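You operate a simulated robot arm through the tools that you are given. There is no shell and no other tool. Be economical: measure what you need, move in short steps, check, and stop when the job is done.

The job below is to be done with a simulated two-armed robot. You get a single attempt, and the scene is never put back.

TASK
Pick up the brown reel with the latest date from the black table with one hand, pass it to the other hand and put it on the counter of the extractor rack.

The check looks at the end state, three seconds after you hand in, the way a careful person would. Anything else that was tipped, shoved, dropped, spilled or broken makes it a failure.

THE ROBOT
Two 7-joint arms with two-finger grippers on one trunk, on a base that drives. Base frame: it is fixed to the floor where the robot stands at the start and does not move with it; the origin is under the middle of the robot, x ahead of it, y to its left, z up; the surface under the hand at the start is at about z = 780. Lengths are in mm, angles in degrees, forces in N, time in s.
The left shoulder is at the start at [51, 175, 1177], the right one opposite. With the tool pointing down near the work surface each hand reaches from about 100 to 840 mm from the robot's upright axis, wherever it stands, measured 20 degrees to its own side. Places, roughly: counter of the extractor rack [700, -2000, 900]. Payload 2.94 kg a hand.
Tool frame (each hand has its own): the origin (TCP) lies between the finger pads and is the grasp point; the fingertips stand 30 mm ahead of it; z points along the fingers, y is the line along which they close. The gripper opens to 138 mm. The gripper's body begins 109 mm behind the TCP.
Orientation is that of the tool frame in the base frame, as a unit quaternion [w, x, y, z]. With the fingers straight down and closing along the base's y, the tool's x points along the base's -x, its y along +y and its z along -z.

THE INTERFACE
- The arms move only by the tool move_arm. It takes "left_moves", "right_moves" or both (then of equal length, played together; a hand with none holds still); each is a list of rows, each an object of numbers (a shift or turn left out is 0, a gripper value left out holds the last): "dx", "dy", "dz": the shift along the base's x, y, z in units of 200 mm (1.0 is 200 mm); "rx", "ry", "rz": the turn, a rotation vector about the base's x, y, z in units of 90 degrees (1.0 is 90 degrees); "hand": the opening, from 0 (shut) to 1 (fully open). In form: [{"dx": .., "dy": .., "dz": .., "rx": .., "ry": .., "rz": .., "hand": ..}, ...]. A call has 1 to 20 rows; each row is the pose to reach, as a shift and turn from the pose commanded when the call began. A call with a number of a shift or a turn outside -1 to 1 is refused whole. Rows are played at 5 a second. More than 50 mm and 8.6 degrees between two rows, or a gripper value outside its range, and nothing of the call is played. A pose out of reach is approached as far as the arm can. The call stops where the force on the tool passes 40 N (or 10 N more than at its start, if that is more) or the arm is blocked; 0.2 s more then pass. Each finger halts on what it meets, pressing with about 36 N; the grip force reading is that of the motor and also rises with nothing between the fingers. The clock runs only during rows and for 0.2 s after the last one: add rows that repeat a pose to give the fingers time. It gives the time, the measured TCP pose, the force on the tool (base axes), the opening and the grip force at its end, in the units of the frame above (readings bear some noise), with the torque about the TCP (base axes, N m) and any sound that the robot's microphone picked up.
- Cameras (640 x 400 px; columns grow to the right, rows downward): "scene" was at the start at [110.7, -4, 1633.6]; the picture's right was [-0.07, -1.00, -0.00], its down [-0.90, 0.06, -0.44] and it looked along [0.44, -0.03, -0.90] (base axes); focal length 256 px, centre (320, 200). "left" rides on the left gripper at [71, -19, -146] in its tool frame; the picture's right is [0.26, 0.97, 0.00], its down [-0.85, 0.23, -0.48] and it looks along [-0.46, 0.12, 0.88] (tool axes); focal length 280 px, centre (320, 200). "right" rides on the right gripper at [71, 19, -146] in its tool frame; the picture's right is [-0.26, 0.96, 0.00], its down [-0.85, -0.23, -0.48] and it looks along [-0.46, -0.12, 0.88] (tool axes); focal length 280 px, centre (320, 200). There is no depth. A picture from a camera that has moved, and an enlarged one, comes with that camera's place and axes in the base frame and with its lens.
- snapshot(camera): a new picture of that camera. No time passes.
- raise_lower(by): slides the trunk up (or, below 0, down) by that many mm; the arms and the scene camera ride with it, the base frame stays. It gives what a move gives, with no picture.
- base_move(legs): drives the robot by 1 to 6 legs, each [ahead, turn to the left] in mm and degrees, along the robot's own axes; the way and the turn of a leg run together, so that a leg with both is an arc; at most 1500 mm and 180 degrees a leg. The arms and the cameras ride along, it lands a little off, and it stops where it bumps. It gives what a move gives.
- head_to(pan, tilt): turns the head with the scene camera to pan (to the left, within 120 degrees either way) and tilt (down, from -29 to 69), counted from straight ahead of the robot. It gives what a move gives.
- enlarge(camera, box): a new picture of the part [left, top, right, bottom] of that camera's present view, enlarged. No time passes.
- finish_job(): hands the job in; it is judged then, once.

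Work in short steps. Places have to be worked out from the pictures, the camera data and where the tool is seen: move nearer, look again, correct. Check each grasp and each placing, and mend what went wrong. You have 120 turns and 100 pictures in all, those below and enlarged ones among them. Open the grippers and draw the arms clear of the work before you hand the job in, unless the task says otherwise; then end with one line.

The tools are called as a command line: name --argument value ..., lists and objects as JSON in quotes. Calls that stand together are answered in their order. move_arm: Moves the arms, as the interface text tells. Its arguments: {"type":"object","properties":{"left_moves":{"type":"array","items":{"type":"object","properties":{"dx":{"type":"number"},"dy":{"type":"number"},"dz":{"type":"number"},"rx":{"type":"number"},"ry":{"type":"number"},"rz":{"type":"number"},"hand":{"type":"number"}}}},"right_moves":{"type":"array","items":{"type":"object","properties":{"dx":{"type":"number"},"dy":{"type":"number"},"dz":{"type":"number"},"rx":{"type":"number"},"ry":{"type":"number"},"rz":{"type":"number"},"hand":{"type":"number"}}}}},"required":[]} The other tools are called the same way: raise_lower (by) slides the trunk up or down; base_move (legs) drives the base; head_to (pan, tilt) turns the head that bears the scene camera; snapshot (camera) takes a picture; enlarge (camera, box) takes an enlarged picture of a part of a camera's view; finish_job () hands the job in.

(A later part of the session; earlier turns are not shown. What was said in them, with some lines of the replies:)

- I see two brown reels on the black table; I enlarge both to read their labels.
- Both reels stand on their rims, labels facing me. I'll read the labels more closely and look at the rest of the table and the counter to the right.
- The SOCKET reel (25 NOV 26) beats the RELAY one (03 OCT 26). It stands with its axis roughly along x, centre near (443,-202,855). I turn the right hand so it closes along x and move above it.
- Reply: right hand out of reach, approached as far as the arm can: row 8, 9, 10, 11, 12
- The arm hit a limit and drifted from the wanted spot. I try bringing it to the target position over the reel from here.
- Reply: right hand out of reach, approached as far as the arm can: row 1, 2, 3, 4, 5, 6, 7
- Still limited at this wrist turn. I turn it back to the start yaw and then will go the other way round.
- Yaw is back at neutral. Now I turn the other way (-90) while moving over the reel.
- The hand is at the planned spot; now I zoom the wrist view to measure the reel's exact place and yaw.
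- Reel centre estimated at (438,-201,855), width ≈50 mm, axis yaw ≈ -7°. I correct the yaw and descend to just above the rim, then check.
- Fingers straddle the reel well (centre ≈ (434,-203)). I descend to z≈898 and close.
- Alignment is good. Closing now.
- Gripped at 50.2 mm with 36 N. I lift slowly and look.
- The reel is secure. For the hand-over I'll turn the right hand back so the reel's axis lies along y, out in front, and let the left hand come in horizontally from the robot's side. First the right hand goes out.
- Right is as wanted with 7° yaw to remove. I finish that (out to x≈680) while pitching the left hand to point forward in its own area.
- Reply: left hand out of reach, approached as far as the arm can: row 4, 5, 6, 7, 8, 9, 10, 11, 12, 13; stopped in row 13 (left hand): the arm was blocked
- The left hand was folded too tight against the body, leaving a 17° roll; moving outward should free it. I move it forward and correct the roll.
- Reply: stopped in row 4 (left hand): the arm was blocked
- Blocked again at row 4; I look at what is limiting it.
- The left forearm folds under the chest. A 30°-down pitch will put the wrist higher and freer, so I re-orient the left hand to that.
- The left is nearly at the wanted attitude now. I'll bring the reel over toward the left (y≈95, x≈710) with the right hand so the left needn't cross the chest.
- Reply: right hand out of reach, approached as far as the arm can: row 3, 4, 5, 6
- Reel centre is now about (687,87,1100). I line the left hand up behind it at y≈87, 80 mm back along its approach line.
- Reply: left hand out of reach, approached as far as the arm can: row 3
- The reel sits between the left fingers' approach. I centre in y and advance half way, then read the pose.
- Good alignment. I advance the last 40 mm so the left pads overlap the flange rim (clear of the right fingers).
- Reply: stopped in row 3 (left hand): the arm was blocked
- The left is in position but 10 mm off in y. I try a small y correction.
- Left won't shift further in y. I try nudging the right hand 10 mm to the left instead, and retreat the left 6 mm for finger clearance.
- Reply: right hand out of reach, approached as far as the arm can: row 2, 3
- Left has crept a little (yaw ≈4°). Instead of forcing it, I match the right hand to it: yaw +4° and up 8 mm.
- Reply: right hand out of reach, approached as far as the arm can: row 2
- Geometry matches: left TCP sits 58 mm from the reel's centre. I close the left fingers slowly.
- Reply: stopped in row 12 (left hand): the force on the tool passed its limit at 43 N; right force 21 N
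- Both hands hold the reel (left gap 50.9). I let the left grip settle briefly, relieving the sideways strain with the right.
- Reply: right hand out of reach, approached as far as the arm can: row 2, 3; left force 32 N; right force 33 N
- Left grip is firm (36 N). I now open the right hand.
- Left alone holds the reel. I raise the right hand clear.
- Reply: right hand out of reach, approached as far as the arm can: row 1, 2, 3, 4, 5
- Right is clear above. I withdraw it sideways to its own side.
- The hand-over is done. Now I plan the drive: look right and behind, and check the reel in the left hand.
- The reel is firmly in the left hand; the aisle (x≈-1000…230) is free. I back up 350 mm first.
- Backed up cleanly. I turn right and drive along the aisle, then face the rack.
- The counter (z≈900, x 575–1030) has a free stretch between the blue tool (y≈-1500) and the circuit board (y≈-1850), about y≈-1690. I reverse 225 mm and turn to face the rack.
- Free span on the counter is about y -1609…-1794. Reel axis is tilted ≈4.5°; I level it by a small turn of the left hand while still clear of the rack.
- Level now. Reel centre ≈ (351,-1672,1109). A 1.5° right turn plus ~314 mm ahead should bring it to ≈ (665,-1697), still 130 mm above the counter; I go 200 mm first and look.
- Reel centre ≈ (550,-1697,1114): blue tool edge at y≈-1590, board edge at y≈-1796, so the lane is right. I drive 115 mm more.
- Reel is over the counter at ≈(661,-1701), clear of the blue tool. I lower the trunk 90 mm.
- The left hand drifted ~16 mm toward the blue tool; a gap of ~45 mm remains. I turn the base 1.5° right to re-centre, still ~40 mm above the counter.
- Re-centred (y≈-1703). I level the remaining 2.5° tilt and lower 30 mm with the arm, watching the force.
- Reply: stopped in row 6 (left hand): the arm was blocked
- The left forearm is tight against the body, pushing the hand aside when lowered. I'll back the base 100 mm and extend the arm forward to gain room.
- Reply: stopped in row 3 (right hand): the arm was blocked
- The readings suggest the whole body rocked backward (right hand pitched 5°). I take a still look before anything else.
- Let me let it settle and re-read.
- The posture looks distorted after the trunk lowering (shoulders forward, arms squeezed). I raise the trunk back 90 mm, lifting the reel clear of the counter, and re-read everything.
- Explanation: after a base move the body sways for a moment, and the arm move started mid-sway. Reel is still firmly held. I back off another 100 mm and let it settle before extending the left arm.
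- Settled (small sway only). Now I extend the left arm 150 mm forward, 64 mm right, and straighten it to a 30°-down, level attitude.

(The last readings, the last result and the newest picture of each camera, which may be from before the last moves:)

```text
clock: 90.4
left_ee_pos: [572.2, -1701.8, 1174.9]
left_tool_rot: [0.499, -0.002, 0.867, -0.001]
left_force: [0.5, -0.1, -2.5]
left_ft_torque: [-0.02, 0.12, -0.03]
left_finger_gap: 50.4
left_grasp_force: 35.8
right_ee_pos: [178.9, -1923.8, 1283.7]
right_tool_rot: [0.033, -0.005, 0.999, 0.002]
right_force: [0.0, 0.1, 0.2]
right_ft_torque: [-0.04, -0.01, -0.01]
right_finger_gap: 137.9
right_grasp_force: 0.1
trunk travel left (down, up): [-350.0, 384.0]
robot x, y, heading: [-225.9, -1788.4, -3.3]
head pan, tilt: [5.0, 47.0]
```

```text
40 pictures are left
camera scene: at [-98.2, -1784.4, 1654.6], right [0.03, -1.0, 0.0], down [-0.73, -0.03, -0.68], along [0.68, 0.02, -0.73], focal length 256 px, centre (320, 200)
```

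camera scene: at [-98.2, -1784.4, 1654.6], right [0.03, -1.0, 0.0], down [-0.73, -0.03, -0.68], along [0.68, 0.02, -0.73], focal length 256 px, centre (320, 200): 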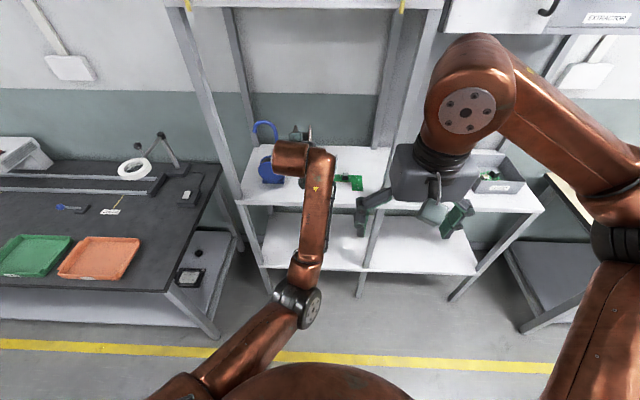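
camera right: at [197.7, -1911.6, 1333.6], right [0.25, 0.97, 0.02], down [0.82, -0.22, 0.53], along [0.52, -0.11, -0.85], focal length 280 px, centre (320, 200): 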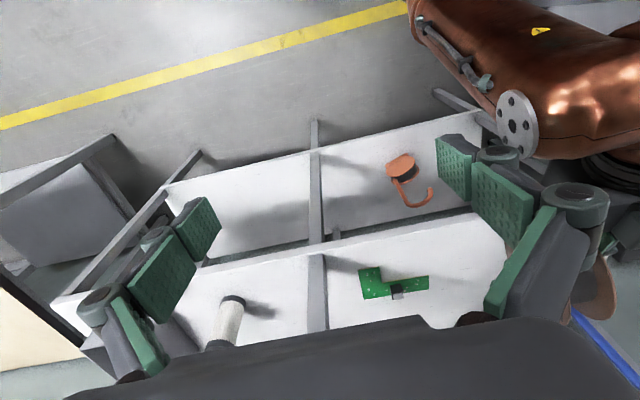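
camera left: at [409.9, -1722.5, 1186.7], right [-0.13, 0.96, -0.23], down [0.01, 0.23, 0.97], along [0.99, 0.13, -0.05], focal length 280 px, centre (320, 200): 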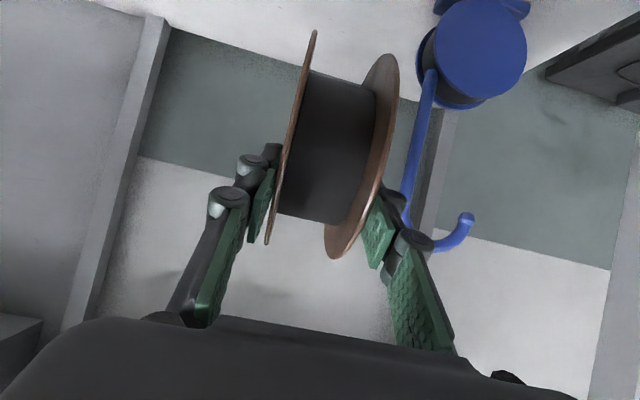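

The left arm is now free and accurate; reel centre ≈ (620,-1701,1147), level. I move 60 mm forward and 120 mm down.

move_arm --left_moves '[{"dx": 0.15}, {"dx": 0.3}, {"dx": 0.3, "dz": -0.12}, {"dx": 0.3, "dz": -0.24}, {"dx": 0.3, "dz": -0.36}, {"dx": 0.3, "dz": -0.48}, {"dx": 0.3, "dz": -0.6}, {"dx": 0.3, "dz": -0.6}]'

snapshot --camera "left"

enlarge --camera "scene" --box '[210, 90, 400, 230]'

```text
clock: 92.2
left_ee_pos: [631.4, -1703.7, 1055.1]
left_tool_rot: [0.5, -0.002, 0.866, -0.002]
left_force: [-0.1, 1.0, -1.6]
left_ft_torque: [0.0, 0.07, 0.04]
left_finger_gap: 50.2
left_grasp_force: 36.3
right_ee_pos: [178.2, -1924.6, 1282.7]
right_tool_rot: [0.033, -0.006, 0.999, 0.002]
right_force: [-1.1, 0.7, -0.3]
right_ft_torque: [0.01, 0.05, 0.02]
right_finger_gap: 138.0
right_grasp_force: 0.1
trunk travel left (down, up): [-350.0, 384.0]
robot x, y, heading: [-224.3, -1781.8, -3.0]
head pan, tilt: [5.0, 47.0]
```

```text
39 pictures are left
camera left: at [469.4, -1723.4, 1066.3], right [-0.13, 0.96, -0.23], down [0.01, 0.23, 0.97], along [0.99, 0.13, -0.04], focal length 280 px, centre (320, 200)
```

left: 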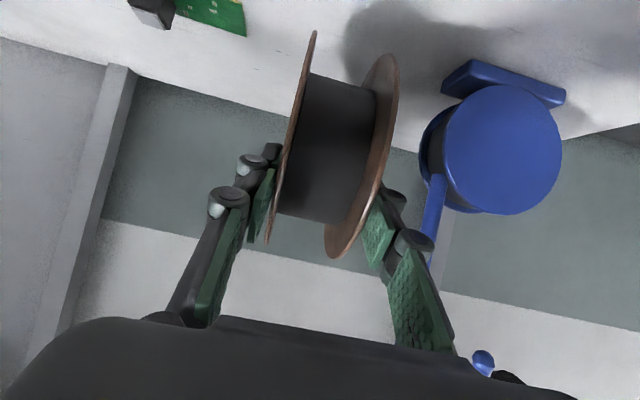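

```text
2.86 times, centred on (305, 160) of scene
camera zoom: at [-98.4, -1784.4, 1654.7], right [0.03, -1.0, 0.0], down [-0.73, -0.03, -0.68], along [0.68, 0.02, -0.73], focal length 731 px, centre (363, 314)
```

zoom: 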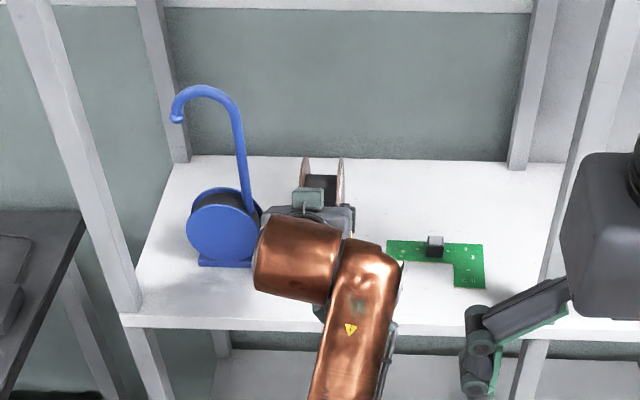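

Good, clear on both sides, bottom rim ≈ 50 mm above the counter. Lowering 35 mm.

move_arm --left_moves '[{"dz": -0.05}, {"dz": -0.1}, {"dz": -0.14}, {"dz": -0.175}, {"dz": -0.175}]'

snapshot --camera "left"

```text
clock: 93.4
left_ee_pos: [631.7, -1703.4, 1026.3]
left_tool_rot: [0.504, -0.001, 0.864, -0.001]
left_force: [1.6, -0.2, 17.5]
left_ft_torque: [0.44, -1.03, -0.07]
left_finger_gap: 50.3
left_grasp_force: 36.3
right_ee_pos: [176.3, -1925.1, 1283.9]
right_tool_rot: [0.036, -0.005, 0.999, 0.002]
right_force: [0.3, -0.6, -0.7]
right_ft_torque: [0.02, 0.02, 0.02]
right_finger_gap: 138.1
right_grasp_force: 0.1
trunk travel left (down, up): [-350.0, 384.0]
robot x, y, heading: [-226.4, -1786.5, -2.8]
head pan, tilt: [5.0, 47.0]
```

```text
37 pictures are left
camera left: at [469.2, -1722.7, 1036.5], right [-0.13, 0.96, -0.23], down [0.0, 0.23, 0.97], along [0.99, 0.13, -0.03], focal length 280 px, centre (320, 200)
```

left: 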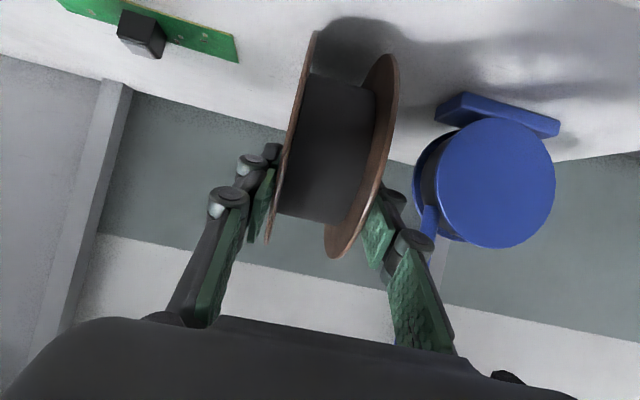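

Contact: 17 N upward at TCP z≈1026 (commanded 1020). I ease up 4 mm to leave just a light touch.

move_arm --left_moves '[{"dz": 0.01}, {"dz": 0.02}, {"dz": 0.02}]'

```text
clock: 94.2
left_ee_pos: [631.4, -1703.8, 1026.4]
left_tool_rot: [0.501, -0.002, 0.866, -0.001]
left_force: [4.8, -1.1, 15.6]
left_ft_torque: [0.22, -1.29, -0.15]
left_finger_gap: 49.7
left_grasp_force: 35.8
right_ee_pos: [176.3, -1925.0, 1282.3]
right_tool_rot: [0.034, -0.006, 0.999, 0.001]
right_force: [0.8, 1.5, 0.3]
right_ft_torque: [-0.03, 0.01, 0.0]
right_finger_gap: 137.8
right_grasp_force: 0.1
trunk travel left (down, up): [-350.0, 384.0]
robot x, y, heading: [-227.2, -1785.3, -2.8]
head pan, tilt: [5.0, 47.0]
```

Still 15 N; I ease up a little more.

move_arm --left_moves '[{"dz": 0.01}, {"dz": 0.015}, {"dz": 0.015}]'

```text
clock: 95.0
left_ee_pos: [631.2, -1703.4, 1026.4]
left_tool_rot: [0.498, -0.002, 0.867, -0.001]
left_force: [1.8, -2.8, 7.2]
left_ft_torque: [-0.11, -0.56, -0.19]
left_finger_gap: 50.2
left_grasp_force: 35.8
right_ee_pos: [177.0, -1925.0, 1283.5]
right_tool_rot: [0.033, -0.007, 0.999, 0.002]
right_force: [-0.6, 1.2, -0.2]
right_ft_torque: [-0.02, 0.0, -0.03]
right_finger_gap: 137.9
right_grasp_force: 0.0
trunk travel left (down, up): [-350.0, 384.0]
robot x, y, heading: [-225.4, -1785.1, -2.8]
head pan, tilt: [5.0, 47.0]
```

Light, even contact on both flanges. One last tiny ease, then open the fingers gently to ~80 mm.

move_arm --left_moves '[{"dz": 0.01}, {"dz": 0.01, "hand": 0.42}, {"dz": 0.01, "hand": 0.48}, {"dz": 0.01, "hand": 0.55}, {"dz": 0.01, "hand": 0.58}, {"dz": 0.01, "hand": 0.58}, {"dz": 0.01, "hand": 0.58}]'

snapshot --camera "left"

```text
clock: 96.6
left_ee_pos: [631.6, -1701.7, 1029.8]
left_tool_rot: [0.499, -0.001, 0.867, -0.002]
left_force: [0.1, -0.5, -0.5]
left_ft_torque: [0.01, 0.01, 0.01]
left_finger_gap: 80.1
left_grasp_force: 0.0
right_ee_pos: [176.7, -1924.1, 1283.2]
right_tool_rot: [0.034, -0.006, 0.999, 0.002]
right_force: [-0.5, -0.4, -0.1]
right_ft_torque: [0.02, 0.02, -0.01]
right_finger_gap: 138.0
right_grasp_force: 0.1
trunk travel left (down, up): [-350.0, 384.0]
robot x, y, heading: [-226.3, -1782.3, -3.2]
head pan, tilt: [5.0, 47.0]
```

```text
36 pictures are left
camera left: at [469.8, -1722.1, 1041.3], right [-0.13, 0.96, -0.23], down [0.01, 0.23, 0.97], along [0.99, 0.13, -0.04], focal length 280 px, centre (320, 200)
```

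left: 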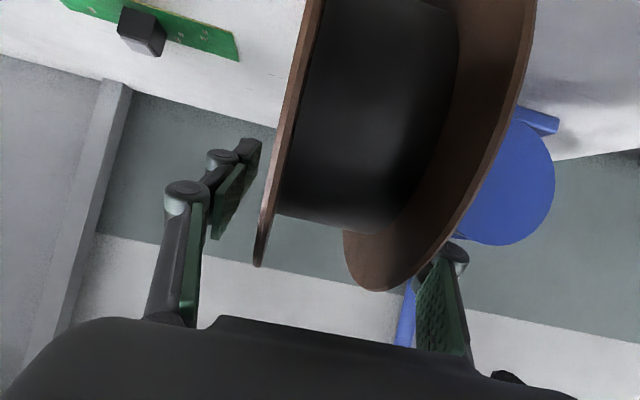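

The reel has started rolling toward the hand! I close the fingers at once to catch it.

move_arm --left_moves '[{"hand": 0}, {"hand": 0}, {"hand": 0}, {"hand": 0}]'

snapshot --camera "left"

enlarge --camera "scene" --box '[210, 90, 400, 230]'

```text
clock: 97.6
left_ee_pos: [631.1, -1703.2, 1029.8]
left_tool_rot: [0.499, -0.002, 0.867, -0.001]
left_force: [-1.3, -1.0, 0.1]
left_ft_torque: [0.06, 0.05, 0.02]
left_finger_gap: 50.4
left_grasp_force: 36.0
right_ee_pos: [177.4, -1924.1, 1282.9]
right_tool_rot: [0.034, -0.006, 0.999, 0.002]
right_force: [-0.8, 0.1, -0.6]
right_ft_torque: [0.01, 0.0, -0.02]
right_finger_gap: 138.0
right_grasp_force: 0.1
trunk travel left (down, up): [-350.0, 384.0]
robot x, y, heading: [-225.0, -1786.6, -3.0]
head pan, tilt: [5.0, 47.0]
```

```text
35 pictures are left
camera left: at [469.8, -1722.2, 1041.3], right [-0.13, 0.96, -0.23], down [0.01, 0.23, 0.97], along [0.99, 0.13, -0.04], focal length 280 px, centre (320, 200)
```

left: 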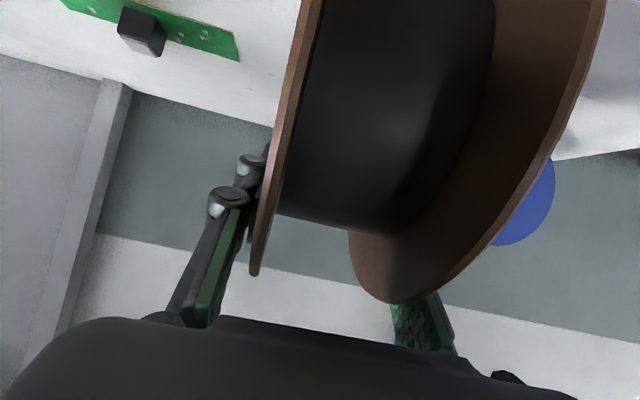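

```text
2.86 times, centred on (305, 160) of scene
camera zoom: at [-98.6, -1784.5, 1654.7], right [0.03, -1.0, 0.0], down [-0.73, -0.03, -0.68], along [0.68, 0.02, -0.73], focal length 731 px, centre (363, 314)
```

zoom: 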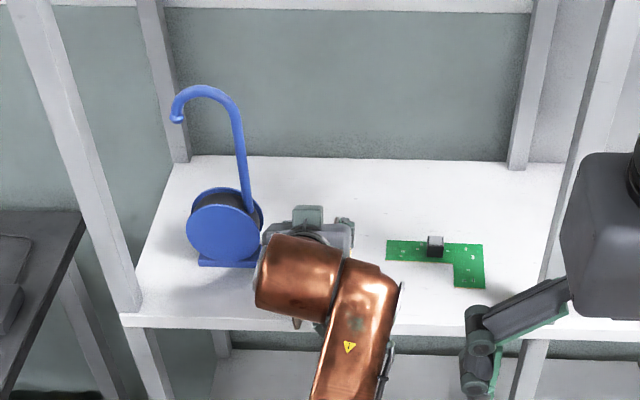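

Caught: gap 50.4, full grip, but the reel has rolled to x≈595, near the front edge. The cause was torque stored in the arm at release. I lift 20 mm, carry it 95 mm deeper and come back to a few mm above the counter for a strain-free release.

move_arm --left_moves '[{"dz": 0.05}, {"dz": 0.1}, {"dz": 0.1, "dx": 0.1}, {"dz": 0.1, "dx": 0.22}, {"dz": 0.1, "dx": 0.35}, {"dz": 0.1, "dx": 0.48}, {"dz": 0.1, "dx": 0.48}, {"dz": 0.05, "dx": 0.48}, {"dz": 0.02, "dx": 0.48}, {"dz": 0.02, "dx": 0.48}, {"dz": 0.02, "dx": 0.48}]'

snapshot --camera "left"

enlarge --camera "scene" --box '[210, 90, 400, 230]'

```text
clock: 100.0
left_ee_pos: [727.8, -1702.4, 1034.1]
left_tool_rot: [0.499, -0.001, 0.867, -0.002]
left_force: [0.2, 0.9, -2.7]
left_ft_torque: [0.01, -0.09, 0.0]
left_finger_gap: 50.1
left_grasp_force: 36.0
right_ee_pos: [179.3, -1923.7, 1283.2]
right_tool_rot: [0.033, -0.006, 0.999, 0.002]
right_force: [-0.4, -0.3, 0.2]
right_ft_torque: [0.01, 0.01, 0.01]
right_finger_gap: 138.0
right_grasp_force: 0.0
trunk travel left (down, up): [-350.0, 384.0]
robot x, y, heading: [-226.6, -1783.3, -3.1]
head pan, tilt: [5.0, 47.0]
```

```text
33 pictures are left
camera left: at [566.5, -1722.3, 1045.6], right [-0.13, 0.96, -0.23], down [0.01, 0.23, 0.97], along [0.99, 0.13, -0.05], focal length 280 px, centre (320, 200)
```

left: 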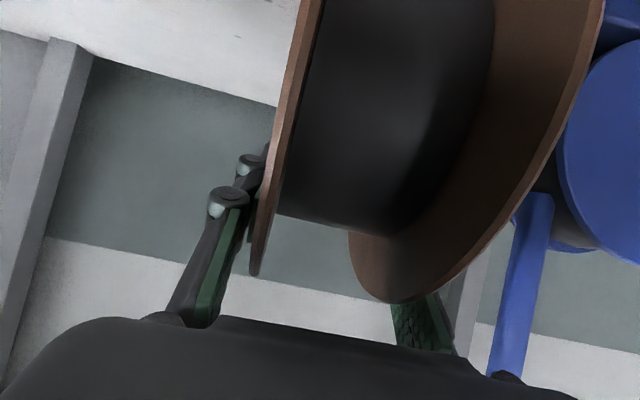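

```text
2.86 times, centred on (305, 160) of scene
camera zoom: at [-98.2, -1784.4, 1654.6], right [0.03, -1.0, 0.0], down [-0.73, -0.03, -0.68], along [0.68, 0.02, -0.73], focal length 731 px, centre (363, 314)
```

zoom: 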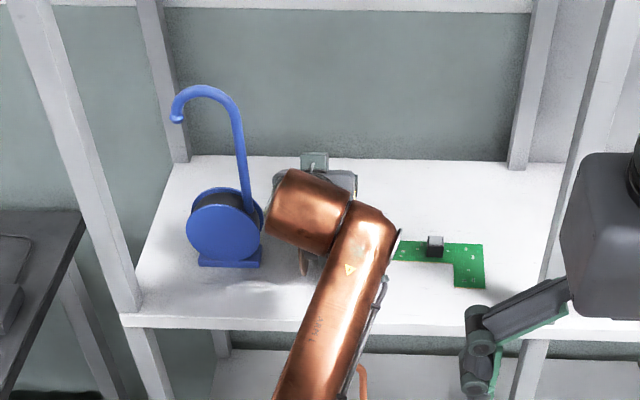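

Reel hangs free ~4 mm above the counter at x≈690. Lower 3 mm and read the force.

move_arm --left_moves '[{"dz": -0.008}, {"dz": -0.015}, {"dz": -0.015}, {"dz": -0.015}, {"dz": -0.015}]'

```text
clock: 101.2
left_ee_pos: [729.3, -1702.1, 1031.2]
left_tool_rot: [0.499, -0.003, 0.867, -0.001]
left_force: [0.1, -0.6, -2.1]
left_ft_torque: [0.01, -0.15, 0.0]
left_finger_gap: 50.6
left_grasp_force: 35.9
right_ee_pos: [178.6, -1923.9, 1283.9]
right_tool_rot: [0.033, -0.007, 0.999, 0.003]
right_force: [-0.2, -0.1, -0.4]
right_ft_torque: [0.0, 0.03, 0.03]
right_finger_gap: 138.0
right_grasp_force: 0.1
trunk travel left (down, up): [-350.0, 384.0]
robot x, y, heading: [-225.4, -1785.8, -3.0]
head pan, tilt: [5.0, 47.0]
```

Still hanging. One more millimetre or so.

move_arm --left_moves '[{"dz": -0.006}, {"dz": -0.006}, {"dz": -0.006}, {"dz": -0.006}]'

```text
clock: 102.2
left_ee_pos: [727.4, -1702.2, 1030.6]
left_tool_rot: [0.499, -0.001, 0.866, -0.002]
left_force: [1.6, 0.1, 0.3]
left_ft_torque: [0.08, -0.03, -0.04]
left_finger_gap: 50.4
left_grasp_force: 35.8
right_ee_pos: [177.6, -1923.9, 1284.1]
right_tool_rot: [0.033, -0.006, 0.999, 0.002]
right_force: [-0.3, 0.4, 0.5]
right_ft_torque: [0.03, 0.01, 0.03]
right_finger_gap: 137.8
right_grasp_force: 0.1
trunk travel left (down, up): [-350.0, 384.0]
robot x, y, heading: [-225.2, -1787.9, -2.9]
head pan, tilt: [5.0, 47.0]
```

The counter now just carries the weight, with almost no torque. I open only slightly (to ~62 mm) and look straight away.

move_arm --left_moves '[{"hand": 0.45}, {"hand": 0.45}]'

snapshot --camera "left"

```text
clock: 102.8
left_ee_pos: [727.7, -1702.2, 1029.4]
left_tool_rot: [0.5, -0.001, 0.866, -0.002]
left_force: [0.1, -0.5, -0.1]
left_ft_torque: [-0.03, 0.02, 0.02]
left_finger_gap: 61.8
left_grasp_force: 0.1
right_ee_pos: [178.1, -1923.9, 1282.3]
right_tool_rot: [0.034, -0.006, 0.999, 0.002]
right_force: [0.3, 0.6, -0.4]
right_ft_torque: [0.03, -0.02, 0.02]
right_finger_gap: 138.4
right_grasp_force: 0.0
trunk travel left (down, up): [-350.0, 384.0]
robot x, y, heading: [-226.1, -1782.7, -2.8]
head pan, tilt: [5.0, 47.0]
```

```text
31 pictures are left
camera left: at [565.9, -1722.3, 1041.1], right [-0.13, 0.96, -0.23], down [0.01, 0.23, 0.97], along [0.99, 0.13, -0.04], focal length 280 px, centre (320, 200)
```

left: 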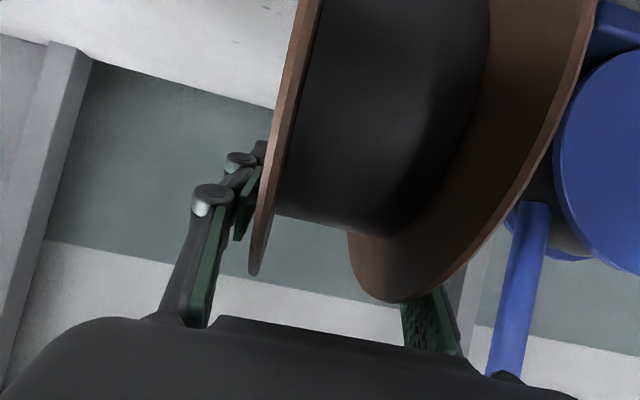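

Almost no movement. I wait 1 s with the fingers as a guard and look again.

move_arm --left_moves '[{"hand": 0.45}, {"hand": 0.45}, {"hand": 0.45}, {"hand": 0.45}, {"hand": 0.45}]'

snapshot --camera "left"

```text
clock: 104.0
left_ee_pos: [727.3, -1702.1, 1029.9]
left_tool_rot: [0.499, -0.002, 0.866, -0.001]
left_force: [0.1, 0.0, 0.9]
left_ft_torque: [-0.04, 0.01, -0.02]
left_finger_gap: 62.1
left_grasp_force: 0.1
right_ee_pos: [179.0, -1924.0, 1283.3]
right_tool_rot: [0.034, -0.006, 0.999, 0.001]
right_force: [-0.3, 0.1, 0.2]
right_ft_torque: [0.0, -0.01, -0.02]
right_finger_gap: 138.0
right_grasp_force: 0.0
trunk travel left (down, up): [-350.0, 384.0]
robot x, y, heading: [-225.9, -1787.3, -3.2]
head pan, tilt: [5.0, 47.0]
```

```text
30 pictures are left
camera left: at [565.8, -1722.3, 1041.1], right [-0.13, 0.96, -0.23], down [0.01, 0.23, 0.97], along [0.99, 0.13, -0.04], focal length 280 px, centre (320, 200)
```

left: 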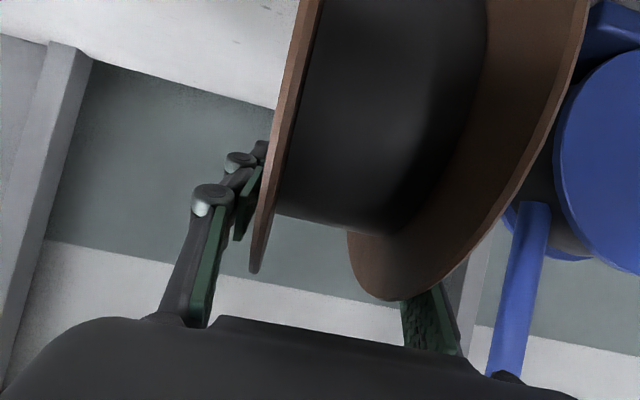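

It creeps by a few mm away at most. Wait another 2 s and compare.

move_arm --left_moves '[{"hand": 0.45}, {"hand": 0.45}, {"hand": 0.45}, {"hand": 0.45}, {"hand": 0.45}, {"hand": 0.45}, {"hand": 0.45}, {"hand": 0.45}, {"hand": 0.45}, {"hand": 0.45}]'

snapshot --camera "left"

```text
clock: 106.2
left_ee_pos: [728.1, -1702.3, 1028.3]
left_tool_rot: [0.499, -0.003, 0.867, -0.001]
left_force: [0.1, 0.8, -0.1]
left_ft_torque: [0.01, 0.01, 0.03]
left_finger_gap: 62.2
left_grasp_force: 0.0
right_ee_pos: [178.7, -1923.1, 1283.3]
right_tool_rot: [0.034, -0.006, 0.999, 0.002]
right_force: [0.1, -0.2, -0.2]
right_ft_torque: [0.02, -0.01, 0.01]
right_finger_gap: 137.9
right_grasp_force: 0.1
trunk travel left (down, up): [-350.0, 384.0]
robot x, y, heading: [-227.1, -1785.6, -3.2]
head pan, tilt: [5.0, 47.0]
```

```text
29 pictures are left
camera left: at [565.9, -1722.3, 1041.1], right [-0.13, 0.96, -0.23], down [0.01, 0.23, 0.97], along [0.99, 0.13, -0.04], focal length 280 px, centre (320, 200)
```

left: 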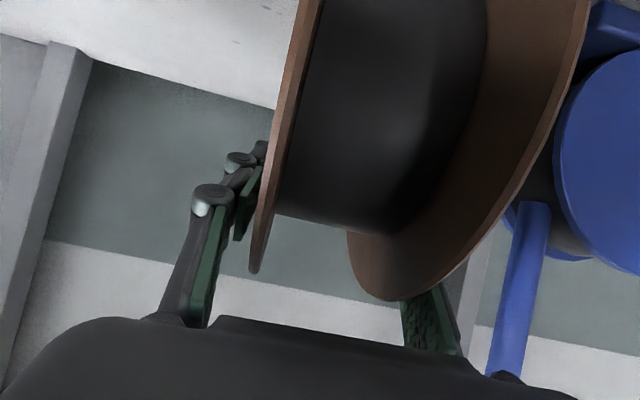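

The reel stands still. I open to ~80 mm and withdraw along the finger axis (back and up).

move_arm --left_moves '[{"hand": 0.58}, {"hand": 0.58}, {"hand": 0.58}, {"dx": -0.05, "dz": 0.029}, {"dx": -0.13, "dz": 0.075}, {"dx": -0.22, "dz": 0.127}, {"dx": -0.35, "dz": 0.2}, {"dx": -0.5, "dz": 0.29}, {"dx": -0.65, "dz": 0.375}, {"dx": -0.65, "dz": 0.375}]'

snapshot --camera "left"

enlarge --camera "scene" --box '[210, 90, 400, 230]'

```text
clock: 108.4
left_ee_pos: [599.2, -1702.4, 1102.3]
left_tool_rot: [0.499, -0.002, 0.867, -0.001]
left_force: [0.3, 0.1, 0.7]
left_ft_torque: [-0.02, 0.01, -0.04]
left_finger_gap: 80.0
left_grasp_force: 0.1
right_ee_pos: [178.8, -1924.4, 1282.2]
right_tool_rot: [0.033, -0.007, 0.999, 0.001]
right_force: [0.6, 1.0, -0.2]
right_ft_torque: [-0.01, 0.06, -0.01]
right_finger_gap: 137.8
right_grasp_force: 0.1
trunk travel left (down, up): [-350.0, 384.0]
robot x, y, heading: [-227.9, -1784.6, -3.0]
head pan, tilt: [5.0, 47.0]
```

```text
28 pictures are left
camera left: at [437.2, -1722.2, 1114.1], right [-0.13, 0.96, -0.23], down [0.02, 0.23, 0.97], along [0.99, 0.13, -0.05], focal length 280 px, centre (320, 200)
```

left: 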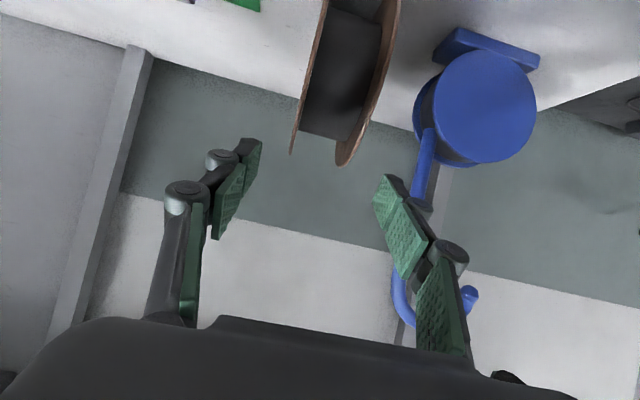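

```text
2.86 times, centred on (305, 160) of scene
camera zoom: at [-97.8, -1784.2, 1654.5], right [0.03, -1.0, 0.0], down [-0.73, -0.03, -0.68], along [0.68, 0.02, -0.73], focal length 731 px, centre (363, 314)
```

zoom: 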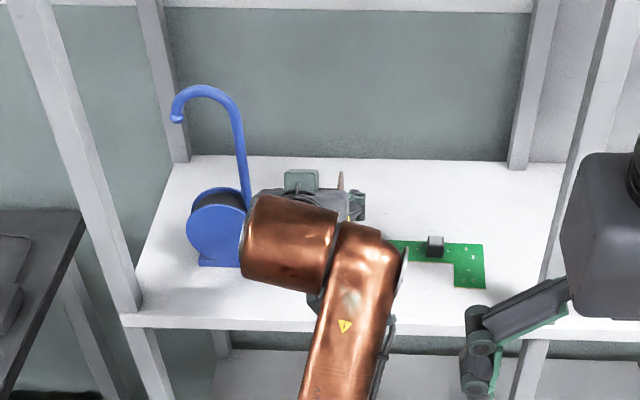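

Fingers are clear of the reel. I open fully while withdrawing further back from the rack, then check the reel.

move_arm --left_moves '[{"dx": -0.2, "dz": 0.1}, {"dx": -0.4, "dz": 0.15}, {"dx": -0.6, "dz": 0.2, "hand": 0.8}, {"dx": -0.75, "dz": 0.2, "hand": 1}, {"dx": -0.75, "dz": 0.2, "hand": 1}]'

snapshot --camera "left"

snapshot --camera "scene"

```text
clock: 109.6
left_ee_pos: [447.1, -1702.7, 1143.4]
left_tool_rot: [0.498, -0.002, 0.867, -0.002]
left_force: [0.5, -0.3, -0.4]
left_ft_torque: [0.02, 0.03, 0.01]
left_finger_gap: 137.8
left_grasp_force: 0.0
right_ee_pos: [178.6, -1923.9, 1283.7]
right_tool_rot: [0.033, -0.006, 0.999, 0.002]
right_force: [0.6, -1.0, 1.1]
right_ft_torque: [-0.03, -0.03, 0.01]
right_finger_gap: 138.1
right_grasp_force: 0.1
trunk travel left (down, up): [-350.0, 384.0]
robot x, y, heading: [-227.0, -1779.3, -2.9]
head pan, tilt: [5.0, 47.0]
```

```text
26 pictures are left
camera left: at [285.1, -1721.8, 1155.3], right [-0.13, 0.96, -0.23], down [0.01, 0.23, 0.97], along [0.99, 0.13, -0.05], focal length 280 px, centre (320, 200)
```

left: 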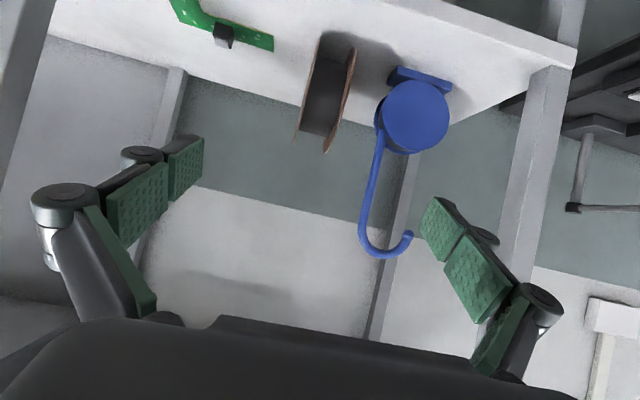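

```text
25 pictures are left
camera scene: at [-98.3, -1784.4, 1654.6], right [0.03, -1.0, 0.0], down [-0.73, -0.03, -0.68], along [0.68, 0.02, -0.73], focal length 256 px, centre (320, 200)
```

scene: 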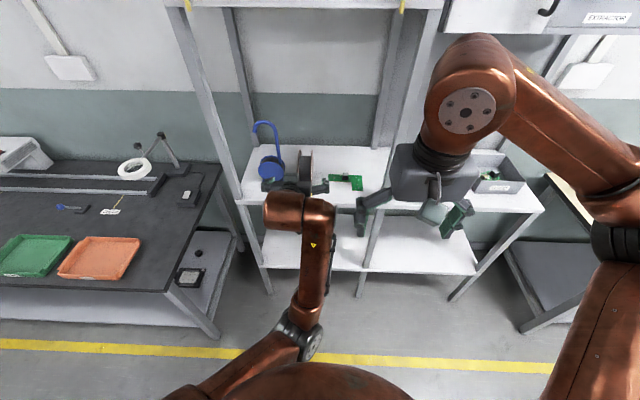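

The reel stands on the counter; I back the robot 250 mm away and check twice that it stays still.

base_move --legs '[[-250, 0]]'

head_to --pan 8 --tilt 35

head_to --pan 10 --tilt 35

enlarge --camera "scene" --box '[220, 110, 460, 260]'

move_arm --left_moves '[{"hand": 1}, {"hand": 1}, {"hand": 1}, {"hand": 1}, {"hand": 1}, {"hand": 1}, {"hand": 1}, {"hand": 1}, {"hand": 1}, {"hand": 1}, {"hand": 1}, {"hand": 1}, {"hand": 1}, {"hand": 1}, {"hand": 1}]'

enlarge --camera "scene" --box '[220, 110, 460, 260]'

```text
clock: 111.4
left_ee_pos: [195.6, -1690.1, 1145.7]
left_tool_rot: [0.5, -0.001, 0.866, -0.002]
left_force: [0.4, -0.2, 0.3]
left_ft_torque: [-0.01, -0.02, 0.0]
left_finger_gap: 138.1
left_grasp_force: 0.1
right_ee_pos: [-74.3, -1910.9, 1283.5]
right_tool_rot: [0.035, -0.006, 0.999, 0.002]
right_force: [-1.3, 0.0, 0.5]
right_ft_torque: [0.0, -0.08, 0.03]
right_finger_gap: 137.8
right_grasp_force: 0.1
trunk travel left (down, up): [-350.0, 384.0]
robot x, y, heading: [-473.9, -1769.5, -3.0]
head pan, tilt: [5.0, 47.0]
```

```text
clock: 112.2
left_ee_pos: [198.0, -1688.9, 1143.7]
left_tool_rot: [0.499, -0.001, 0.866, -0.002]
left_force: [0.2, -0.6, 0.1]
left_ft_torque: [0.0, 0.0, 0.0]
left_finger_gap: 138.1
left_grasp_force: 0.1
right_ee_pos: [-71.5, -1909.8, 1284.1]
right_tool_rot: [0.034, -0.006, 0.999, 0.002]
right_force: [0.2, 0.2, -0.3]
right_ft_torque: [0.03, 0.0, -0.02]
right_finger_gap: 138.3
right_grasp_force: 0.0
trunk travel left (down, up): [-350.0, 384.0]
robot x, y, heading: [-479.6, -1770.7, -3.2]
head pan, tilt: [8.0, 35.0]
```

```text
clock: 112.8
left_ee_pos: [198.0, -1688.6, 1143.6]
left_tool_rot: [0.499, -0.002, 0.866, -0.001]
left_force: [1.4, 0.3, -1.3]
left_ft_torque: [0.01, 0.02, 0.0]
left_finger_gap: 138.0
left_grasp_force: 0.0
right_ee_pos: [-72.5, -1911.1, 1283.2]
right_tool_rot: [0.034, -0.007, 0.999, 0.002]
right_force: [-0.1, 0.0, 0.1]
right_ft_torque: [0.02, 0.01, 0.02]
right_finger_gap: 138.0
right_grasp_force: 0.1
trunk travel left (down, up): [-350.0, 384.0]
robot x, y, heading: [-477.0, -1772.0, -2.8]
head pan, tilt: [10.0, 35.0]
```

```text
2.67 times, centred on (340, 185) of scene
camera zoom: at [-340.6, -1763.3, 1672.3], right [0.12, -0.99, 0.0], down [-0.57, -0.07, -0.82], along [0.81, 0.1, -0.57], focal length 682 px, centre (267, 240)
```

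zoom: 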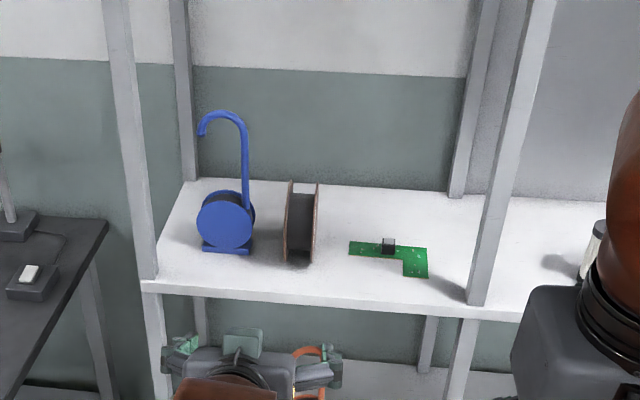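

```text
clock: 116.0
left_ee_pos: [197.6, -1689.4, 1144.3]
left_tool_rot: [0.499, -0.002, 0.867, -0.001]
left_force: [-0.1, 0.4, 0.8]
left_ft_torque: [-0.01, 0.04, 0.04]
left_finger_gap: 138.0
left_grasp_force: 0.1
right_ee_pos: [-72.4, -1909.2, 1282.2]
right_tool_rot: [0.034, -0.007, 0.999, 0.002]
right_force: [0.4, -0.1, -0.3]
right_ft_torque: [0.03, -0.03, 0.04]
right_finger_gap: 138.2
right_grasp_force: 0.0
trunk travel left (down, up): [-350.0, 384.0]
robot x, y, heading: [-477.8, -1773.1, -3.2]
head pan, tilt: [10.0, 35.0]
```

```text
2.67 times, centred on (340, 185) of scene
camera zoom: at [-340.5, -1763.3, 1672.3], right [0.12, -0.99, 0.0], down [-0.57, -0.07, -0.82], along [0.81, 0.1, -0.57], focal length 682 px, centre (267, 240)
```

zoom: 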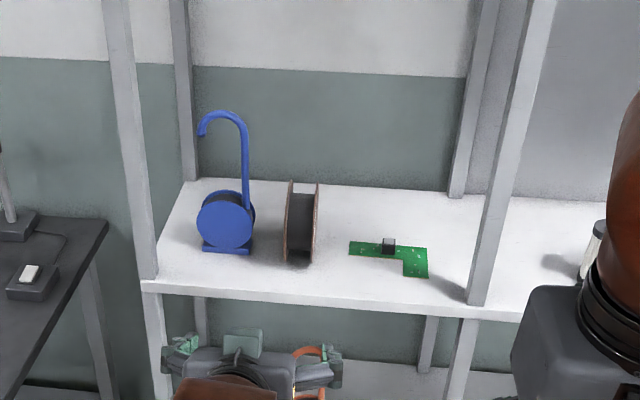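

The reel looks the same in both pictures 3 s apart. It stands alone on the counter with nothing near it disturbed, and both hands are open and clear, so I hand in.

finish_job

```text
The job is handed in.
```

The brown reel with the latest date (SOCKET, 25 NOV 26) was picked up with the right hand, passed to the left, and now stands on its rim on the counter of the extractor rack. It rolled about 90 mm toward the front edge when I first let go; I caught it, set it further in, and it stayed still for 3 s before I handed in.
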